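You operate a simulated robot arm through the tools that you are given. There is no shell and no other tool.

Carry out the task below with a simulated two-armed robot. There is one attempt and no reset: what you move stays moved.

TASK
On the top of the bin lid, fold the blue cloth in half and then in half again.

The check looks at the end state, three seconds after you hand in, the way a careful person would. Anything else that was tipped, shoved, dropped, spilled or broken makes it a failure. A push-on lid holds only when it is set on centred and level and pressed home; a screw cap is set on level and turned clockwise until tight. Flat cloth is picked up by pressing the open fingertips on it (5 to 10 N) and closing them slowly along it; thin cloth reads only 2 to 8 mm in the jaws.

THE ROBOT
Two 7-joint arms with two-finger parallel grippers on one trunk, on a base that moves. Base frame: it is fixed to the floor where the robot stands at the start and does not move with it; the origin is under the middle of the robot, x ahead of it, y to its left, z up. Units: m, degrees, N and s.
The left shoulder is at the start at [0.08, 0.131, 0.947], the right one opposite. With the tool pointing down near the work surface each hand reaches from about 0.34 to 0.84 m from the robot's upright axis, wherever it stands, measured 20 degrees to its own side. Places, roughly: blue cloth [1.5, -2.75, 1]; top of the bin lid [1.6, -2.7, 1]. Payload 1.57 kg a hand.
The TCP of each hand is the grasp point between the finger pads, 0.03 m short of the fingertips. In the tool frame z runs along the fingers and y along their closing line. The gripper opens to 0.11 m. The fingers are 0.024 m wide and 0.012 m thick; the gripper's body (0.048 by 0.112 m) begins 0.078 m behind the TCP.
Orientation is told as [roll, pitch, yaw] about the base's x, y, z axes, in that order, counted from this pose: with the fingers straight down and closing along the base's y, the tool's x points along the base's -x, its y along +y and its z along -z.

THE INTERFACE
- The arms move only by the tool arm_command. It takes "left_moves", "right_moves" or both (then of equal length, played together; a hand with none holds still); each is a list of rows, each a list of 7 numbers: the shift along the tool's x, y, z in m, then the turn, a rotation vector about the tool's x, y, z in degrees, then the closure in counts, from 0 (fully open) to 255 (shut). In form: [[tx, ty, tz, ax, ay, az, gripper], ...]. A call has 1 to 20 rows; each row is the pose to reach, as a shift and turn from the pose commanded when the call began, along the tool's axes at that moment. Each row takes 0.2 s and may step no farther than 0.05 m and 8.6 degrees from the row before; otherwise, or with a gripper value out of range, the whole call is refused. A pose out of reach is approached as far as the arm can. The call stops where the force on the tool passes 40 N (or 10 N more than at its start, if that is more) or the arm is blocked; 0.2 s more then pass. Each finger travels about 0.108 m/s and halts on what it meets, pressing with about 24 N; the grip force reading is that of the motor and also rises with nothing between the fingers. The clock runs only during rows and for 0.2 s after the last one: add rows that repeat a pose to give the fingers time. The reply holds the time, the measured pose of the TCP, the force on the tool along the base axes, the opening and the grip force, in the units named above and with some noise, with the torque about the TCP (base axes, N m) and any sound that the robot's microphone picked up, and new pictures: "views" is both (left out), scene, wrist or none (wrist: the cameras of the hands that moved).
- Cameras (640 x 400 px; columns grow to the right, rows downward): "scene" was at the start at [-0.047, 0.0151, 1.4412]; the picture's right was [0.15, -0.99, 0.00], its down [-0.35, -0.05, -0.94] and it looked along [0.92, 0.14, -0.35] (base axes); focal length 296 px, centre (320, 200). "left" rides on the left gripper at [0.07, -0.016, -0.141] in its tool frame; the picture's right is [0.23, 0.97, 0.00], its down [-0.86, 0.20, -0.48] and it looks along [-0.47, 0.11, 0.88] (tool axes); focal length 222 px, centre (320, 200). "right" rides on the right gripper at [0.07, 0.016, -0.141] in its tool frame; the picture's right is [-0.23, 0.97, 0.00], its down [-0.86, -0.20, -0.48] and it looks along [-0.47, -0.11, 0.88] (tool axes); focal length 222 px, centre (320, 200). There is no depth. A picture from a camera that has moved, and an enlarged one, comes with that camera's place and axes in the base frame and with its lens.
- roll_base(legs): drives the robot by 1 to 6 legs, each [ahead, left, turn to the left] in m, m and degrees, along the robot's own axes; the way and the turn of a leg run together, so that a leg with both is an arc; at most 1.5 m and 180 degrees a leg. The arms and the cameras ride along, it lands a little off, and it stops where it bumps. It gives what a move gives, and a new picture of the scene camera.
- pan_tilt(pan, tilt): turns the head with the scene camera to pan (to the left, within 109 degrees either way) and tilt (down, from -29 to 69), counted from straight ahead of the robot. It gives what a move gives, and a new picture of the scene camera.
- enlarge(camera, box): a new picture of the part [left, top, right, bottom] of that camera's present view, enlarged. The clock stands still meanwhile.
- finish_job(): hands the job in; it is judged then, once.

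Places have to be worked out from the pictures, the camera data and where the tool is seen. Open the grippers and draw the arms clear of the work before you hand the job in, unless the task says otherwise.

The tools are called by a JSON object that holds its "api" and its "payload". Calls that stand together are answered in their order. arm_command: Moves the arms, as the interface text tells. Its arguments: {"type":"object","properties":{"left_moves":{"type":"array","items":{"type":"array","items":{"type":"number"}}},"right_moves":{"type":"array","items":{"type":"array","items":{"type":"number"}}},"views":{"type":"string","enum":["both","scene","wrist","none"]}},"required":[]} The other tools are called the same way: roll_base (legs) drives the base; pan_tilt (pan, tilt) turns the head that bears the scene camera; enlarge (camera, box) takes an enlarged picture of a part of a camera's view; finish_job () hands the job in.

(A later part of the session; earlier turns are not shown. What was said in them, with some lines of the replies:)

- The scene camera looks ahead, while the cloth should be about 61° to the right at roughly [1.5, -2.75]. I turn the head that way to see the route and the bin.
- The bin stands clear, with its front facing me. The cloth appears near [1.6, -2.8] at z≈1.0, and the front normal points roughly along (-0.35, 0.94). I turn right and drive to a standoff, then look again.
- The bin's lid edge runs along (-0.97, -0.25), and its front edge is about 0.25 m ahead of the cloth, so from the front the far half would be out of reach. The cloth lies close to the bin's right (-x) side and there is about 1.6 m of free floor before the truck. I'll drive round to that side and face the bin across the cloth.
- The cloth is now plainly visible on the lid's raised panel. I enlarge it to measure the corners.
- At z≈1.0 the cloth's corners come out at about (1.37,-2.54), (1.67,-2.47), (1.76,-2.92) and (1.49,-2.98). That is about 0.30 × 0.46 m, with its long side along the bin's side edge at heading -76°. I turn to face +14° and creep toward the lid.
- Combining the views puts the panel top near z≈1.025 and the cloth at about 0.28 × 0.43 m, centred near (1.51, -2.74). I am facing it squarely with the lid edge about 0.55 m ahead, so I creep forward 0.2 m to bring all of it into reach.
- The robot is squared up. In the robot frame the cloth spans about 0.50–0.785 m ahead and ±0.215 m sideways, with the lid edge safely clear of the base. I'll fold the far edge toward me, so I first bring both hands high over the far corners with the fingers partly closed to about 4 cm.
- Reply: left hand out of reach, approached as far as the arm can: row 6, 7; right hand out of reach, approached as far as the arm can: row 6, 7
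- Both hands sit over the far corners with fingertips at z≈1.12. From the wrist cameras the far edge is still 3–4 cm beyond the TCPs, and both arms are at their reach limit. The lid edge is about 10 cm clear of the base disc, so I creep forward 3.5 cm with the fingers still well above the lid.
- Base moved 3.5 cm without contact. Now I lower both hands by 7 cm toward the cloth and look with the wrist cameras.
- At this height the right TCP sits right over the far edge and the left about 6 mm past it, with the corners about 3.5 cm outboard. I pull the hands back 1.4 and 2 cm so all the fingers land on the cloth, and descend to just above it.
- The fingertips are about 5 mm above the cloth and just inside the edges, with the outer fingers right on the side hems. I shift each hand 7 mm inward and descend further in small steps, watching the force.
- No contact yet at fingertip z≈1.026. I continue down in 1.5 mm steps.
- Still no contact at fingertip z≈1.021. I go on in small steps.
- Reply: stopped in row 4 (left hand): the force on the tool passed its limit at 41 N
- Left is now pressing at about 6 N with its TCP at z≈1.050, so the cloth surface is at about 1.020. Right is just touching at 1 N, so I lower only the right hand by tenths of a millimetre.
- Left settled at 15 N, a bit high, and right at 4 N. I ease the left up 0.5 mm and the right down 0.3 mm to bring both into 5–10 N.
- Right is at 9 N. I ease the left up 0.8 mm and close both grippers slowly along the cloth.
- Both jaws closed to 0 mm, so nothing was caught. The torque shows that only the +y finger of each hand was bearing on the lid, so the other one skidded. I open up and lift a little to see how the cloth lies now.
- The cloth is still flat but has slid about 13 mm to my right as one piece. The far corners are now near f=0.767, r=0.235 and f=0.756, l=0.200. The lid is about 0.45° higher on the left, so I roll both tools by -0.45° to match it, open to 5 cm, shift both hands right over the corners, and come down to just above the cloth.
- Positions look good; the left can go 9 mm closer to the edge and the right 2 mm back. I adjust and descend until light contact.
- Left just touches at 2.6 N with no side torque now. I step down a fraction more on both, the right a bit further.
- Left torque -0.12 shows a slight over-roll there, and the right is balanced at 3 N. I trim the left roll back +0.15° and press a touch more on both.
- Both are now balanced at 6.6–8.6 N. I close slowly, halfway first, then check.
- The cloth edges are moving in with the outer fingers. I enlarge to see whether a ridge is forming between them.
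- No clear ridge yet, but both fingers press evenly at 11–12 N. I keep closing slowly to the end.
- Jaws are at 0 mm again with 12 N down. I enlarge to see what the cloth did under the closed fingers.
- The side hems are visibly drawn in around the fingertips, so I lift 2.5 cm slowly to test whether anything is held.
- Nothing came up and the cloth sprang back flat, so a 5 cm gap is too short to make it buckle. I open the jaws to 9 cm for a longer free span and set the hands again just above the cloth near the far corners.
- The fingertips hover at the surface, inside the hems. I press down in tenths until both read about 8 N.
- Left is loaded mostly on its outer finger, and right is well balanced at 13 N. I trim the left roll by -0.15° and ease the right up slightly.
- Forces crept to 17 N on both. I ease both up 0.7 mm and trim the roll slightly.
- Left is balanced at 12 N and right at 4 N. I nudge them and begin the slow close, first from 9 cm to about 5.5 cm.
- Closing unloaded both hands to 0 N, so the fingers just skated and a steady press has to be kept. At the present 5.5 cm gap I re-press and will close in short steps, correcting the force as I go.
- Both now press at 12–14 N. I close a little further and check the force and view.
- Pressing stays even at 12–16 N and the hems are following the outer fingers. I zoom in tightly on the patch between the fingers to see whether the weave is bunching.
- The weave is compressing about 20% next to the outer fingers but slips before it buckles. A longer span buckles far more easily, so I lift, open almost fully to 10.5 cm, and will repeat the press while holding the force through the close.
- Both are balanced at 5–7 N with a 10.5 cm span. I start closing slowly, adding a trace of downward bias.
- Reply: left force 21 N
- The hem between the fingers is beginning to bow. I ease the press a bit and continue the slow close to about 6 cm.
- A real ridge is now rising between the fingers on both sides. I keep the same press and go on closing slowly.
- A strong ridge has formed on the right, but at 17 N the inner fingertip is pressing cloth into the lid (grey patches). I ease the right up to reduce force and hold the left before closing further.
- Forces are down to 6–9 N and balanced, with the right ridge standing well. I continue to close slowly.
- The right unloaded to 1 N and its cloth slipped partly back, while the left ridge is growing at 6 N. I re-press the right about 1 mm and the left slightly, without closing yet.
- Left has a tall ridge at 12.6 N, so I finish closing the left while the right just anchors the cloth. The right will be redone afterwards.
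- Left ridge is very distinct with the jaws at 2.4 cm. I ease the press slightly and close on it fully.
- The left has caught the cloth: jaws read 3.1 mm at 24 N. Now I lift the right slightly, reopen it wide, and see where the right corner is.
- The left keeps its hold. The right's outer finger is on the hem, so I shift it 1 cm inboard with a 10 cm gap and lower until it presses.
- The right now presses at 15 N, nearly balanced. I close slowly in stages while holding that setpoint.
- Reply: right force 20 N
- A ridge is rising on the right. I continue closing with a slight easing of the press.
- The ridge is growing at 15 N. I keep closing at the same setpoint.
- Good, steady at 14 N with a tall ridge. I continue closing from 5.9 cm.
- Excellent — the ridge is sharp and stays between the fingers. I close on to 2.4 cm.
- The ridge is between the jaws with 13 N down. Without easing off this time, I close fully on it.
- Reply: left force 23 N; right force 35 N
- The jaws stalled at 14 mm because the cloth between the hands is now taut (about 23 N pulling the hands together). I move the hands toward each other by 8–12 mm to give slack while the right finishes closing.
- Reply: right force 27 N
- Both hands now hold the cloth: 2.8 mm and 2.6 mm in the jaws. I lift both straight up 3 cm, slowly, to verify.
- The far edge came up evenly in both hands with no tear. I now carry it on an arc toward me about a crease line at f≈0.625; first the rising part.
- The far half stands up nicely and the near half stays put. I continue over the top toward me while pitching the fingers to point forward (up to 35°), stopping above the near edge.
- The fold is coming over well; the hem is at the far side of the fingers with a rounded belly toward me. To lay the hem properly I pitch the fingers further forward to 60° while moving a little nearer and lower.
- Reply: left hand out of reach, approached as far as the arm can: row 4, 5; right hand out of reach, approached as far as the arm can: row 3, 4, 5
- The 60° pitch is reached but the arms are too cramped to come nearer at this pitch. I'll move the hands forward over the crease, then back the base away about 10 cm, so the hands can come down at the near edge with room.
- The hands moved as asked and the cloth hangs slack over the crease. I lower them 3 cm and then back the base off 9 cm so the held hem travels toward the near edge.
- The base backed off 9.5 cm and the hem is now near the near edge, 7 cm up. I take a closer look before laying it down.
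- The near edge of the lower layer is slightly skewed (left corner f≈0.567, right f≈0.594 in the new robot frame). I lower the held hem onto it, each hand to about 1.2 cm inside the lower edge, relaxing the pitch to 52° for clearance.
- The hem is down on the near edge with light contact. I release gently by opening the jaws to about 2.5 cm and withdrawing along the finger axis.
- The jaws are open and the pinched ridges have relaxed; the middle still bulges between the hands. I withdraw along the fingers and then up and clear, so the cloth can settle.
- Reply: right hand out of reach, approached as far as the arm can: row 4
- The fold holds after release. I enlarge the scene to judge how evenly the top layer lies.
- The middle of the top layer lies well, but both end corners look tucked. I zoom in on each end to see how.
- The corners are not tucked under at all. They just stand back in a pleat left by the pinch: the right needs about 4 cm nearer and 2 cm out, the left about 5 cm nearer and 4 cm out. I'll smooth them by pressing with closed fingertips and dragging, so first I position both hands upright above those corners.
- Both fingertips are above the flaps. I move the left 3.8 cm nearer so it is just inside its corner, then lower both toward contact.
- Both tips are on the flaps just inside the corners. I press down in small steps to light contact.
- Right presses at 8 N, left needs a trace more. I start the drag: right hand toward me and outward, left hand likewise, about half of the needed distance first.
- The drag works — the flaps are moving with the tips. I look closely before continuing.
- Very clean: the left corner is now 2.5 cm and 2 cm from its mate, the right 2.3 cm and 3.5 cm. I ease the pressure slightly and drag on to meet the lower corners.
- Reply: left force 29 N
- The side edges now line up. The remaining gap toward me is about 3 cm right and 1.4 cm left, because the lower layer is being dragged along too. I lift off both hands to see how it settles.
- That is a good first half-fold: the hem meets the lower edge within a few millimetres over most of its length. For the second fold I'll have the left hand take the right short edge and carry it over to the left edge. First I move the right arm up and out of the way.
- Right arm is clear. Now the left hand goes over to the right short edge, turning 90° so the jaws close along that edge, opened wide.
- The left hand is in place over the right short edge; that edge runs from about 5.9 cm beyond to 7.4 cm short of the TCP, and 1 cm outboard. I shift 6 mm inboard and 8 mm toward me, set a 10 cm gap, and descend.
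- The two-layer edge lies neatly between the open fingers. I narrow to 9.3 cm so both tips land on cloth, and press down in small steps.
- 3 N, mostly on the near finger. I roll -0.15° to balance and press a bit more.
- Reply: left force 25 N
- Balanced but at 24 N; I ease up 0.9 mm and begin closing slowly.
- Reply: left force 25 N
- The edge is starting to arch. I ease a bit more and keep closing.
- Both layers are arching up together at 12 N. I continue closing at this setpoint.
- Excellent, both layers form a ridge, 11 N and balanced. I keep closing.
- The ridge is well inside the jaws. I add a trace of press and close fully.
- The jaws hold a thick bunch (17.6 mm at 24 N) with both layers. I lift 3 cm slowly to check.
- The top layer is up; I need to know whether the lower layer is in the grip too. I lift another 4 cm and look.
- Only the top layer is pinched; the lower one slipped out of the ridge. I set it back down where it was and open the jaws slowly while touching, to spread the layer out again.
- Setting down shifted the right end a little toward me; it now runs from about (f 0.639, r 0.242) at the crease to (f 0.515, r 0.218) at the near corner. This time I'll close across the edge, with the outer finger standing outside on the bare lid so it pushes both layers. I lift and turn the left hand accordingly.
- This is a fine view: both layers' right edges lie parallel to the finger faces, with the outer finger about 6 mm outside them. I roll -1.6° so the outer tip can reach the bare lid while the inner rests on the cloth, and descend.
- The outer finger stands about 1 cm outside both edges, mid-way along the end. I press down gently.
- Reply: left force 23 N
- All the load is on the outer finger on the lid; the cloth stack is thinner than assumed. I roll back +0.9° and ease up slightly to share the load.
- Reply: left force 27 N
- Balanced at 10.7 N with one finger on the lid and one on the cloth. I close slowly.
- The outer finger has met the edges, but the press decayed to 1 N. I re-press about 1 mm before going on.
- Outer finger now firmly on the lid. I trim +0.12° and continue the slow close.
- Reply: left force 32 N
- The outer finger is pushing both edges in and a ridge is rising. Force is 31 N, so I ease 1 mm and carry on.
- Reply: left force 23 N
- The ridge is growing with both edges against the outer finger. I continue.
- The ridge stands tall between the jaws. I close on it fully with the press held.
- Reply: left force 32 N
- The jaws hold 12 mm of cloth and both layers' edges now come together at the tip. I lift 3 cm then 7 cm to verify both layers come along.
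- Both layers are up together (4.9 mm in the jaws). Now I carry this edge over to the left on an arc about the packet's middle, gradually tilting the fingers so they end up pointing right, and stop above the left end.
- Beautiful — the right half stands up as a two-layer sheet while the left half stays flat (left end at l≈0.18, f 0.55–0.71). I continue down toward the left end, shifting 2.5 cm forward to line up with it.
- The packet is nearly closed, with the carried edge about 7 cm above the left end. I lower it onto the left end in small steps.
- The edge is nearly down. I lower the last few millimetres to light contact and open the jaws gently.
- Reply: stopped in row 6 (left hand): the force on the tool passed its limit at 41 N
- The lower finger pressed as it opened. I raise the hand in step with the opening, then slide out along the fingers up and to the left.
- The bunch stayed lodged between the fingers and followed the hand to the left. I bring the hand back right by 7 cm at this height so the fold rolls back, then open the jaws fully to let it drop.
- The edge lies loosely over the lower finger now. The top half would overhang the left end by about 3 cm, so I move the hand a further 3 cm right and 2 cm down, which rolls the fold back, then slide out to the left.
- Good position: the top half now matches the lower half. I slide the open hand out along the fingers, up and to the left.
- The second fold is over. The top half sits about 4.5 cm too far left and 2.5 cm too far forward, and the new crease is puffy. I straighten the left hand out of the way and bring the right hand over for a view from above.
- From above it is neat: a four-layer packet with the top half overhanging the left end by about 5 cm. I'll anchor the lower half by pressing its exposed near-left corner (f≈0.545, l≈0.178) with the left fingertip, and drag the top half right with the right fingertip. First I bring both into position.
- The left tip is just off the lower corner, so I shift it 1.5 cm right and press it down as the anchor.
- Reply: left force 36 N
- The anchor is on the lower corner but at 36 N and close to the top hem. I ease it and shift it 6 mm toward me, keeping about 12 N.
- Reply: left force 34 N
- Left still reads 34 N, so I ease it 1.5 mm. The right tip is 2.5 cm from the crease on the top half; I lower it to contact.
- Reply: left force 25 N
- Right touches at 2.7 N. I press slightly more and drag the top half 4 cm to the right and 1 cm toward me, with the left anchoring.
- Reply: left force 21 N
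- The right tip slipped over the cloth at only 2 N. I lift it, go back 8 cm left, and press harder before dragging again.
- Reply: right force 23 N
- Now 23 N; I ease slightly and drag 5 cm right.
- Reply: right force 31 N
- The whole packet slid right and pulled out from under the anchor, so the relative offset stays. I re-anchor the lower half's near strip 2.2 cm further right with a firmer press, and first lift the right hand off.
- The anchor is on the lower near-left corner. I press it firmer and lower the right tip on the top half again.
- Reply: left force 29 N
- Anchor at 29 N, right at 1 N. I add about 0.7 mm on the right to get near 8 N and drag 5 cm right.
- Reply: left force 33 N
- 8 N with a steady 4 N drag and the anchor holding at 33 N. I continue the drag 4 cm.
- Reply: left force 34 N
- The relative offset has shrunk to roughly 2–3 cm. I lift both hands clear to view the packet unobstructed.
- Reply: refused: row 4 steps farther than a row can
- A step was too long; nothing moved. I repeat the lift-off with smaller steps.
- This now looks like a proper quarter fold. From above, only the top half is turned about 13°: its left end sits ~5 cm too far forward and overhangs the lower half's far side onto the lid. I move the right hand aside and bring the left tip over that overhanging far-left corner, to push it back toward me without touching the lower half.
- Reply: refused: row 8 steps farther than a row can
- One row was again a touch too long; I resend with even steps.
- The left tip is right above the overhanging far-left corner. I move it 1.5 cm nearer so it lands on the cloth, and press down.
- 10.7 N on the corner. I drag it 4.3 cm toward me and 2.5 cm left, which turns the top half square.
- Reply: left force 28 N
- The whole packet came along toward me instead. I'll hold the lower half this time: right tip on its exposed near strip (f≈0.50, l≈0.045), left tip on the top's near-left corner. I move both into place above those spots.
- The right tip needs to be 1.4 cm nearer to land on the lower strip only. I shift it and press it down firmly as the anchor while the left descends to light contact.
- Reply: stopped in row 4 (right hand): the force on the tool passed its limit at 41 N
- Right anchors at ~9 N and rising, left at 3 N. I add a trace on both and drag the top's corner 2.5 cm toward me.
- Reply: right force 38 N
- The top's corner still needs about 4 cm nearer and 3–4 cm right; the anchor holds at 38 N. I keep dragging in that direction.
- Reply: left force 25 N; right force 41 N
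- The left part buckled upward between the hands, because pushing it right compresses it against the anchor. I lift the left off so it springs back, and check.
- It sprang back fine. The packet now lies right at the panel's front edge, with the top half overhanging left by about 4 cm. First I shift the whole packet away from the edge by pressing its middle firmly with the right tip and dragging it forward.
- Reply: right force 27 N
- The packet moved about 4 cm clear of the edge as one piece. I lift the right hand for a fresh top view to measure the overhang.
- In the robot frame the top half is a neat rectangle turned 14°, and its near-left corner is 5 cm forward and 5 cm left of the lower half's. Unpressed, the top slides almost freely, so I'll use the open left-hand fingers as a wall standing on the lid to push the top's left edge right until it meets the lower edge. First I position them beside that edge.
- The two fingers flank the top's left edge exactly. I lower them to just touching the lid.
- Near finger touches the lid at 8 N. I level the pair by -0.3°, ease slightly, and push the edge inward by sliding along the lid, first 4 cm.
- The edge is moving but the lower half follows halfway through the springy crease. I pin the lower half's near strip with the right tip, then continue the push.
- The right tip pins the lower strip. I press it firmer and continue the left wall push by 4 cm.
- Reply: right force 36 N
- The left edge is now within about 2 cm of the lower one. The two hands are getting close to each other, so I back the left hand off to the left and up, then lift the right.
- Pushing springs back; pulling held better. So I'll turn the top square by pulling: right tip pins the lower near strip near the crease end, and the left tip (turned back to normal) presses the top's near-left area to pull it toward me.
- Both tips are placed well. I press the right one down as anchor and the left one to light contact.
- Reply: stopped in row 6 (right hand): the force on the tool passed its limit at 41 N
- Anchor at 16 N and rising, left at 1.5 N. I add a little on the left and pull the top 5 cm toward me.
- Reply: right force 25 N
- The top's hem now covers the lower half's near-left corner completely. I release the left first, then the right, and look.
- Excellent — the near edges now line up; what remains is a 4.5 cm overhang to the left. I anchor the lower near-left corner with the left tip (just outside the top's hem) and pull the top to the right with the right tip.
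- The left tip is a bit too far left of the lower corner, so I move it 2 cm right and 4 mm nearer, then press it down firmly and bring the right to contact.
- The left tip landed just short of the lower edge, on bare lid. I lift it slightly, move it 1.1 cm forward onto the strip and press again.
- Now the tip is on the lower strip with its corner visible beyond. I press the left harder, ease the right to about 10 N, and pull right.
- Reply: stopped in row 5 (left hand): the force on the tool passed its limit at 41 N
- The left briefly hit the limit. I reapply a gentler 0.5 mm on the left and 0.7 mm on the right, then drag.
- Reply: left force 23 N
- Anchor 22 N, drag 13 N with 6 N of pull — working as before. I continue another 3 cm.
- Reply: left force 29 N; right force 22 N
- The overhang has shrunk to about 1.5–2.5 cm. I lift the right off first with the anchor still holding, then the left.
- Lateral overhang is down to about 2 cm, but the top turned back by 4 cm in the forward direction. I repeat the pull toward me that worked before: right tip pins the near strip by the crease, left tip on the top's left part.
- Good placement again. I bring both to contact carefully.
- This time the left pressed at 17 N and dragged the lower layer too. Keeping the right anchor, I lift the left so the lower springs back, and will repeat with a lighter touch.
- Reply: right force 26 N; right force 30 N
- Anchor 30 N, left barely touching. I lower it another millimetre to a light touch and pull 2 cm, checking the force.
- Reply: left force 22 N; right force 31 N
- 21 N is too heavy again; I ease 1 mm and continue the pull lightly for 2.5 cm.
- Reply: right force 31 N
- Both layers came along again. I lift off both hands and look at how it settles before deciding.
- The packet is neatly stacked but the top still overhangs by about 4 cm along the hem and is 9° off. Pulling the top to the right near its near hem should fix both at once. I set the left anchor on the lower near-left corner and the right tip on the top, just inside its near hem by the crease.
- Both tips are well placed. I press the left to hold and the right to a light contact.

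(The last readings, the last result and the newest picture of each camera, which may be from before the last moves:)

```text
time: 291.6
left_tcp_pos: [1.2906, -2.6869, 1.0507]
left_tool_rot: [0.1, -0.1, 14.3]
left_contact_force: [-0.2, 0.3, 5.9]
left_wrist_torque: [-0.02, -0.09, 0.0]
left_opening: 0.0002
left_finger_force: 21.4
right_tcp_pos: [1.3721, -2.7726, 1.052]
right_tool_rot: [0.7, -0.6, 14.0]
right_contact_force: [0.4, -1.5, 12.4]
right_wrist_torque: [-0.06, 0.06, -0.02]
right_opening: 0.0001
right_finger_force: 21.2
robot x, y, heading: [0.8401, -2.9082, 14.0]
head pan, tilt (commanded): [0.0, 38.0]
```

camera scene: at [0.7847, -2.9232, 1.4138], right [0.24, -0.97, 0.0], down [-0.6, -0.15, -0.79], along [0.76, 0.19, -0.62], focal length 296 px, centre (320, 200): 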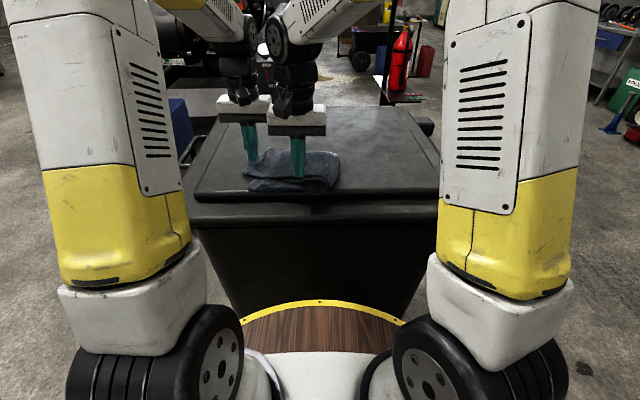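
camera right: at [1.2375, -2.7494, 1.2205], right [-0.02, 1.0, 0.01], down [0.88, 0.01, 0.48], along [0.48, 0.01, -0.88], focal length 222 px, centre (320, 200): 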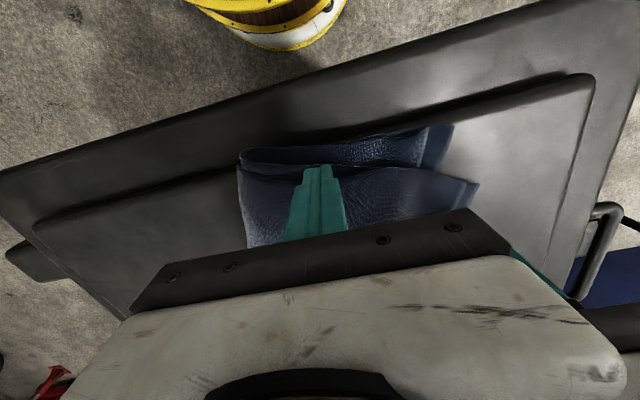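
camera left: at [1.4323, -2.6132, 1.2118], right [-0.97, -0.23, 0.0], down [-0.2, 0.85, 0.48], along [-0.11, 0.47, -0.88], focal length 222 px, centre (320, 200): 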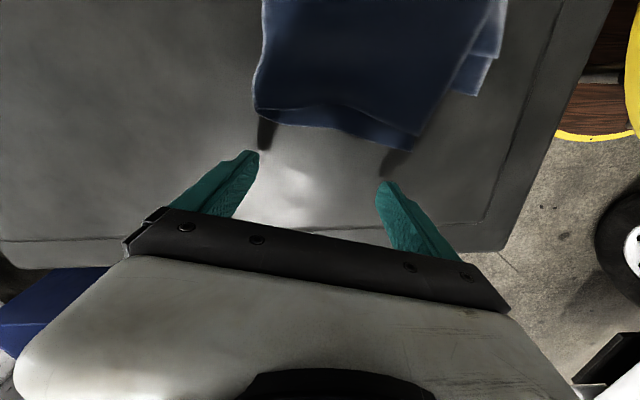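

{"api": "arm_command", "payload": {"left_moves": [[0, 0, 0.0004, 0, 0, 0, 255], [0, 0, 0.0008, 0, 0, 0, 255], [0, 0, 0.0009, 0, 0, 0, 255], [0, 0, 0.0009, 0, 0, 0, 255], [0, 0, 0.0009, 0, 0, 0, 255], [0, 0, 0.0009, 0, 0, 0, 255], [0, 0, 0.0009, 0, 0, 0, 255], [0, 0, 0.0009, 0, 0, 0, 255]], "right_moves": [[0, 0, -0.0002, 0, 0, 0, 255], [0, 0, -0.0004, 0, 0, 0, 255], [0, 0, -0.0004, 0, 0, 0, 255], [0, -0.004, -0.0004, 0, 0, 0, 255], [0, -0.008, -0.0004, 0, 0, 0, 255], [0, -0.012, -0.0004, 0, 0, 0, 255], [0, -0.016, -0.0004, 0, 0, 0, 255], [0, -0.02, -0.0004, 0, 0, 0, 255]], "views": "none"}}

```text
time: 293.4
left_tcp_pos: [1.2902, -2.6857, 1.049]
left_tool_rot: [0.1, -0.1, 14.4]
left_contact_force: [2.1, -2.3, 10.0]
left_wrist_torque: [-0.08, -0.13, -0.01]
left_opening: 0.0
left_finger_force: 21.0
right_tcp_pos: [1.377, -2.7924, 1.0528]
right_tool_rot: [0.6, -0.6, 13.9]
right_contact_force: [-1.0, 5.2, 11.8]
right_wrist_torque: [0.15, 0.11, -0.03]
right_opening: 0.0
right_finger_force: 21.8
robot x, y, heading: [0.8381, -2.9114, 13.9]
head pan, tilt (commanded): [0.0, 38.0]
```

Drag is under way (5 N pull); anchor only 10 N, so I press it 0.6 mm more and continue 2.5 cm.

{"api": "arm_command", "payload": {"left_moves": [[0, 0, 0.0003, 0, 0, 0, 255], [0, 0, 0.0006, 0, 0, 0, 255], [0, 0, 0.0006, 0, 0, 0, 255], [0, 0, 0.0006, 0, 0, 0, 255], [0, 0, 0.0006, 0, 0, 0, 255], [0, 0, 0.0006, 0, 0, 0, 255], [0, 0, 0.0006, 0, 0, 0, 255], [0, 0, 0.0006, 0, 0, 0, 255]], "right_moves": [[0, 0, 0, 0, 0, 0, 255], [0, 0, -0.0002, 0, 0, 0, 255], [0, -0.004, -0.0002, 0, 0, 0, 255], [0, -0.008, -0.0002, 0, 0, 0, 255], [0, -0.012, -0.0002, 0, 0, 0, 255], [0, -0.016, -0.0002, 0, 0, 0, 255], [0, -0.02, -0.0002, 0, 0, 0, 255], [0, -0.024, -0.0002, 0, 0, 0, 255]], "views": "none"}}

{"api": "enlarge", "payload": {"camera": "right", "box": [160, 20, 640, 240]}}

{"api": "enlarge", "payload": {"camera": "left", "box": [160, 60, 480, 260]}}

```text
time: 295.1
left_tcp_pos: [1.2891, -2.6877, 1.0503]
left_tool_rot: [0.1, -0.2, 14.4]
left_contact_force: [0.4, -5.5, 22.7]
left_wrist_torque: [-0.16, -0.01, -0.05]
left_opening: 0.0
left_finger_force: 21.4
right_tcp_pos: [1.3819, -2.8162, 1.0533]
right_tool_rot: [0.7, -0.6, 14.0]
right_contact_force: [-2.3, 6.0, 12.7]
right_wrist_torque: [0.2, 0.07, -0.03]
right_opening: 0.0001
right_finger_force: 21.4
robot x, y, heading: [0.8343, -2.9089, 14.1]
head pan, tilt (commanded): [0.0, 38.0]
```

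```text
1.33 times, centred on (400, 130) of right
camera zoom: at [1.3093, -2.8193, 1.1925], right [-0.02, 1.0, 0.01], down [0.87, 0.01, 0.49], along [0.49, 0.02, -0.87], focal length 296 px, centre (213, 293)
```

zoom: 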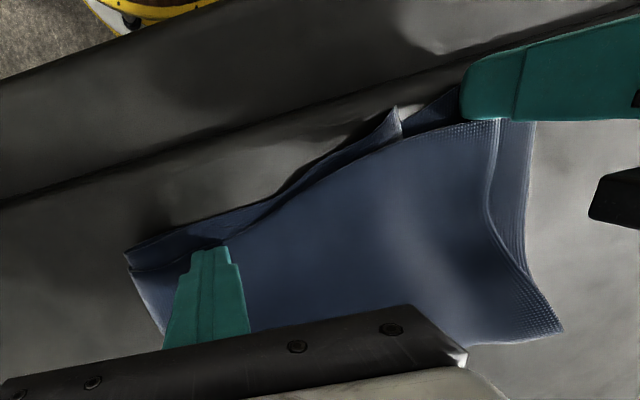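

```text
2.00 times, centred on (320, 160) of left
camera zoom: at [1.2256, -2.7202, 1.191], right [-0.46, 0.89, 0.0], down [0.78, 0.4, 0.48], along [0.43, 0.22, -0.88], focal length 444 px, centre (320, 280)
```

zoom: 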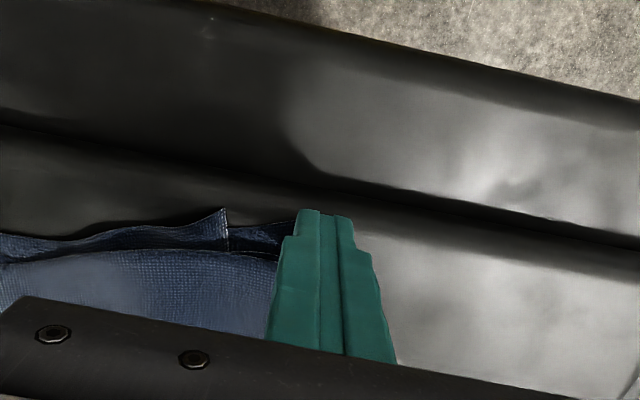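

The top corner is now nearly over the lower one. I release right first, then left, and check how it settles.

{"api": "arm_command", "payload": {"right_moves": [[0, 0, -0.001, 0, 0, 0, 255], [0, 0, -0.004, 0, 0, 0, 255], [0, -0.005, -0.02, 0, 0, 0, 255], [0, -0.015, -0.05, 0, 0, 0, 255], [-0.01, -0.015, -0.085, 0, 0, 0, 255], [-0.02, -0.015, -0.12, 0, 0, 0, 255], [-0.03, -0.015, -0.155, 0, 0, 0, 255], [-0.03, -0.015, -0.185, 0, 0, 0, 255]], "left_moves": [[0, 0, 0, 0, 0, 0, 255], [0, 0, 0, 0, 0, 0, 255], [0, 0, 0, 0, 0, 0, 255], [0, 0, -0.002, 0, 0, 0, 255], [0.004, 0.002, -0.015, 0, 0, 0, 255], [0.004, 0.02, -0.045, 0, 0, 0, 255], [0.004, 0.055, -0.075, 0, 0, 0, 255], [0.004, 0.095, -0.1, 0, 0, 0, 255]], "views": "none"}}

{"api": "arm_command", "payload": {"left_moves": [[0, 0.035, -0.02, 0, 0, 0, 255], [0, 0.07, -0.04, 0, 0, 0, 255], [0, 0.1, -0.05, 0, 0, 0, 255]], "views": "none"}}

{"api": "enlarge", "payload": {"camera": "right", "box": [200, 0, 520, 200]}}

{"api": "enlarge", "payload": {"camera": "scene", "box": [220, 100, 440, 220]}}

```text
time: 296.9
left_tcp_pos: [1.2625, -2.5971, 1.1484]
left_tool_rot: [0.1, 0.0, 14.4]
left_contact_force: [0.7, -0.1, 0.1]
left_wrist_torque: [0.02, 0.0, 0.01]
left_opening: 0.0
left_finger_force: 21.5
right_tcp_pos: [1.4162, -2.8243, 1.238]
right_tool_rot: [0.7, -0.5, 14.1]
right_contact_force: [0.0, 0.8, 0.4]
right_wrist_torque: [0.01, 0.03, 0.02]
right_opening: 0.0
right_finger_force: 20.9
robot x, y, heading: [0.8338, -2.9084, 14.0]
head pan, tilt (commanded): [0.0, 38.0]
```

```text
time: 297.8
left_tcp_pos: [1.2377, -2.4985, 1.1989]
left_tool_rot: [0.2, -0.1, 14.4]
left_contact_force: [-0.3, -0.4, 0.5]
left_wrist_torque: [0.04, 0.03, -0.01]
left_opening: 0.0
left_finger_force: 21.4
right_tcp_pos: [1.4157, -2.8261, 1.2372]
right_tool_rot: [0.7, -0.5, 14.0]
right_contact_force: [-0.1, -0.2, 0.8]
right_wrist_torque: [0.0, -0.01, 0.0]
right_opening: 0.0
right_finger_force: 22.1
robot x, y, heading: [0.8349, -2.9108, 14.0]
head pan, tilt (commanded): [0.0, 38.0]
```

```text
2.00 times, centred on (360, 100) of right
camera zoom: at [1.3434, -2.8293, 1.3777], right [-0.02, 1.0, 0.01], down [0.87, 0.01, 0.48], along [0.48, 0.02, -0.87], focal length 444 px, centre (240, 400)
```

zoom: 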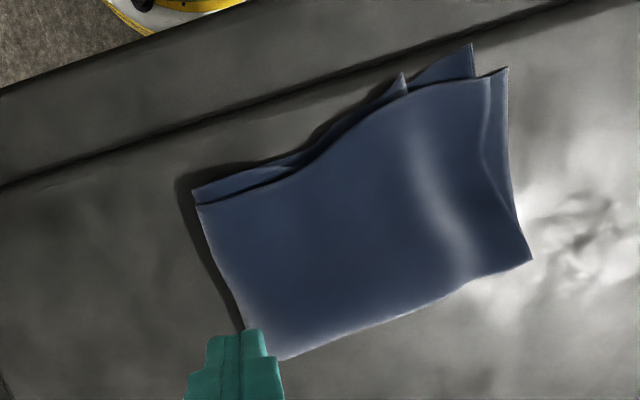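

```text
2.91 times, centred on (330, 160) of scene
camera zoom: at [0.7846, -2.9231, 1.4138], right [0.24, -0.97, 0.0], down [-0.6, -0.15, -0.79], along [0.76, 0.19, -0.62], focal length 862 px, centre (291, 316)
```

zoom: 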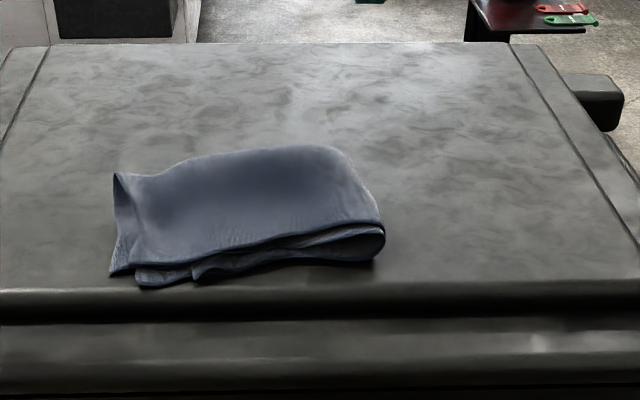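

Excellent: the packet is now about 0.145 × 0.22 m, a clean quarter of the cloth, with the free corners within 2 cm of each other and lying flat on the lid. I open both grippers and raise the arms away to the sides.

{"api": "arm_command", "payload": {"left_moves": [[0, 0.01, -0.03, 0, 0, 0, 200], [0, 0.03, -0.06, 0, 0, 0, 100], [0, 0.06, -0.08, 0, 0, 0, 0], [0, 0.08, -0.08, 0, 0, 0, 0], [0, 0.08, -0.08, 0, 0, 0, 0]], "right_moves": [[0, -0.02, -0.035, 0, 0, 0, 200], [0, -0.06, -0.05, 0, 0, 0, 100], [0, -0.1, -0.06, 0, 0, 0, 0], [0, -0.145, -0.06, 0, 0, 0, 0], [0, -0.19, -0.06, 0, 0, 0, 0]], "views": "scene"}}

{"api": "roll_base", "payload": {"legs": [[-0.3, 0, 0]]}}

{"api": "enlarge", "payload": {"camera": "scene", "box": [200, 60, 460, 240]}}

```text
time: 298.9
left_tcp_pos: [1.2163, -2.4215, 1.2802]
left_tool_rot: [0.1, -0.1, 14.4]
left_contact_force: [-0.9, 0.5, -0.2]
left_wrist_torque: [-0.05, -0.01, 0.02]
left_opening: 0.11
left_finger_force: 0.1
right_tcp_pos: [1.4614, -3.0084, 1.2918]
right_tool_rot: [0.5, -0.5, 14.2]
right_contact_force: [0.1, -0.2, -0.2]
right_wrist_torque: [-0.02, 0.0, 0.03]
right_opening: 0.1102
right_finger_force: 0.1
robot x, y, heading: [0.8371, -2.9098, 14.1]
head pan, tilt (commanded): [0.0, 38.0]
camera scene: at [0.7844, -2.9226, 1.4138], right [0.24, -0.97, 0.0], down [-0.6, -0.15, -0.79], along [0.76, 0.19, -0.62], focal length 296 px, centre (320, 200)
```

scene: 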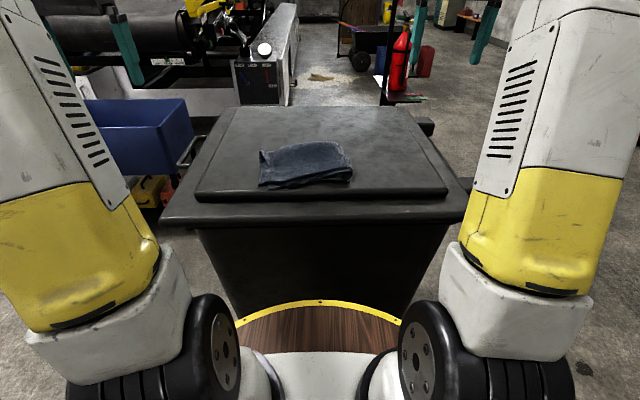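

```text
time: 301.0
left_tcp_pos: [0.9304, -2.4921, 1.2802]
left_tool_rot: [0.1, -0.1, 14.5]
left_contact_force: [-0.6, -0.2, -0.1]
left_wrist_torque: [0.02, 0.02, -0.04]
left_opening: 0.1099
left_finger_force: 0.0
right_tcp_pos: [1.1751, -3.0794, 1.2941]
right_tool_rot: [0.7, -0.6, 14.1]
right_contact_force: [0.0, -1.0, 0.6]
right_wrist_torque: [0.03, 0.0, 0.0]
right_opening: 0.1101
right_finger_force: 0.0
robot x, y, heading: [0.5523, -2.9797, 14.0]
head pan, tilt (commanded): [0.0, 38.0]
camera scene: at [0.4997, -2.9943, 1.4139], right [0.24, -0.97, 0.0], down [-0.6, -0.15, -0.79], along [0.76, 0.19, -0.62], focal length 296 px, centre (320, 200)
```

scene: 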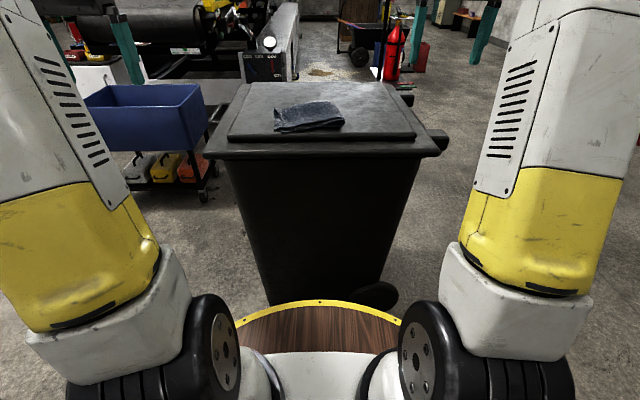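

```text
2.22 times, centred on (330, 150) of scene
camera zoom: at [0.4997, -2.9943, 1.4139], right [0.24, -0.97, 0.0], down [-0.6, -0.15, -0.79], along [0.76, 0.19, -0.62], focal length 658 px, centre (298, 311)
```

zoom: 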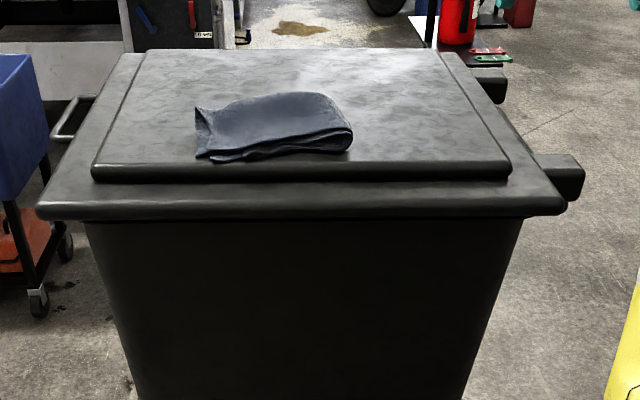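

The cloth rests on top of the closed bin lid, folded in half twice into a compact four-layer packet. The bin and its surroundings look undisturbed, both grippers are open, and the arms and base are clear. I hand the job in.

{"api": "finish_job", "payload": {}}

```text
The job is handed in.
```

The blue cloth is on top of the bin lid, folded in half and then in half again, and the job is handed in. I haven't seen the check's verdict.

- **Result:** the folded packet measures about 0.145 × 0.22 m, roughly a quarter of the flat cloth. One pair of free corners lines up to about 2 cm. One inner layer of the lower half sits about 4 cm out of line at its free corner.
- **Position:** the packet is turned about 20° to the lid. It lies close to the near edge of the raised panel but fully on the lid. The second crease stays slightly puffy because the cloth is springy.
- **Surroundings:** I saw nothing else moved or tipped. While squaring up the packet, my left hand stopped short once beside the right hand. They may have touched; no contact force registered.
- **End state:** both grippers are open, the arms are raised clear, and the base is backed off about 0.3 m.
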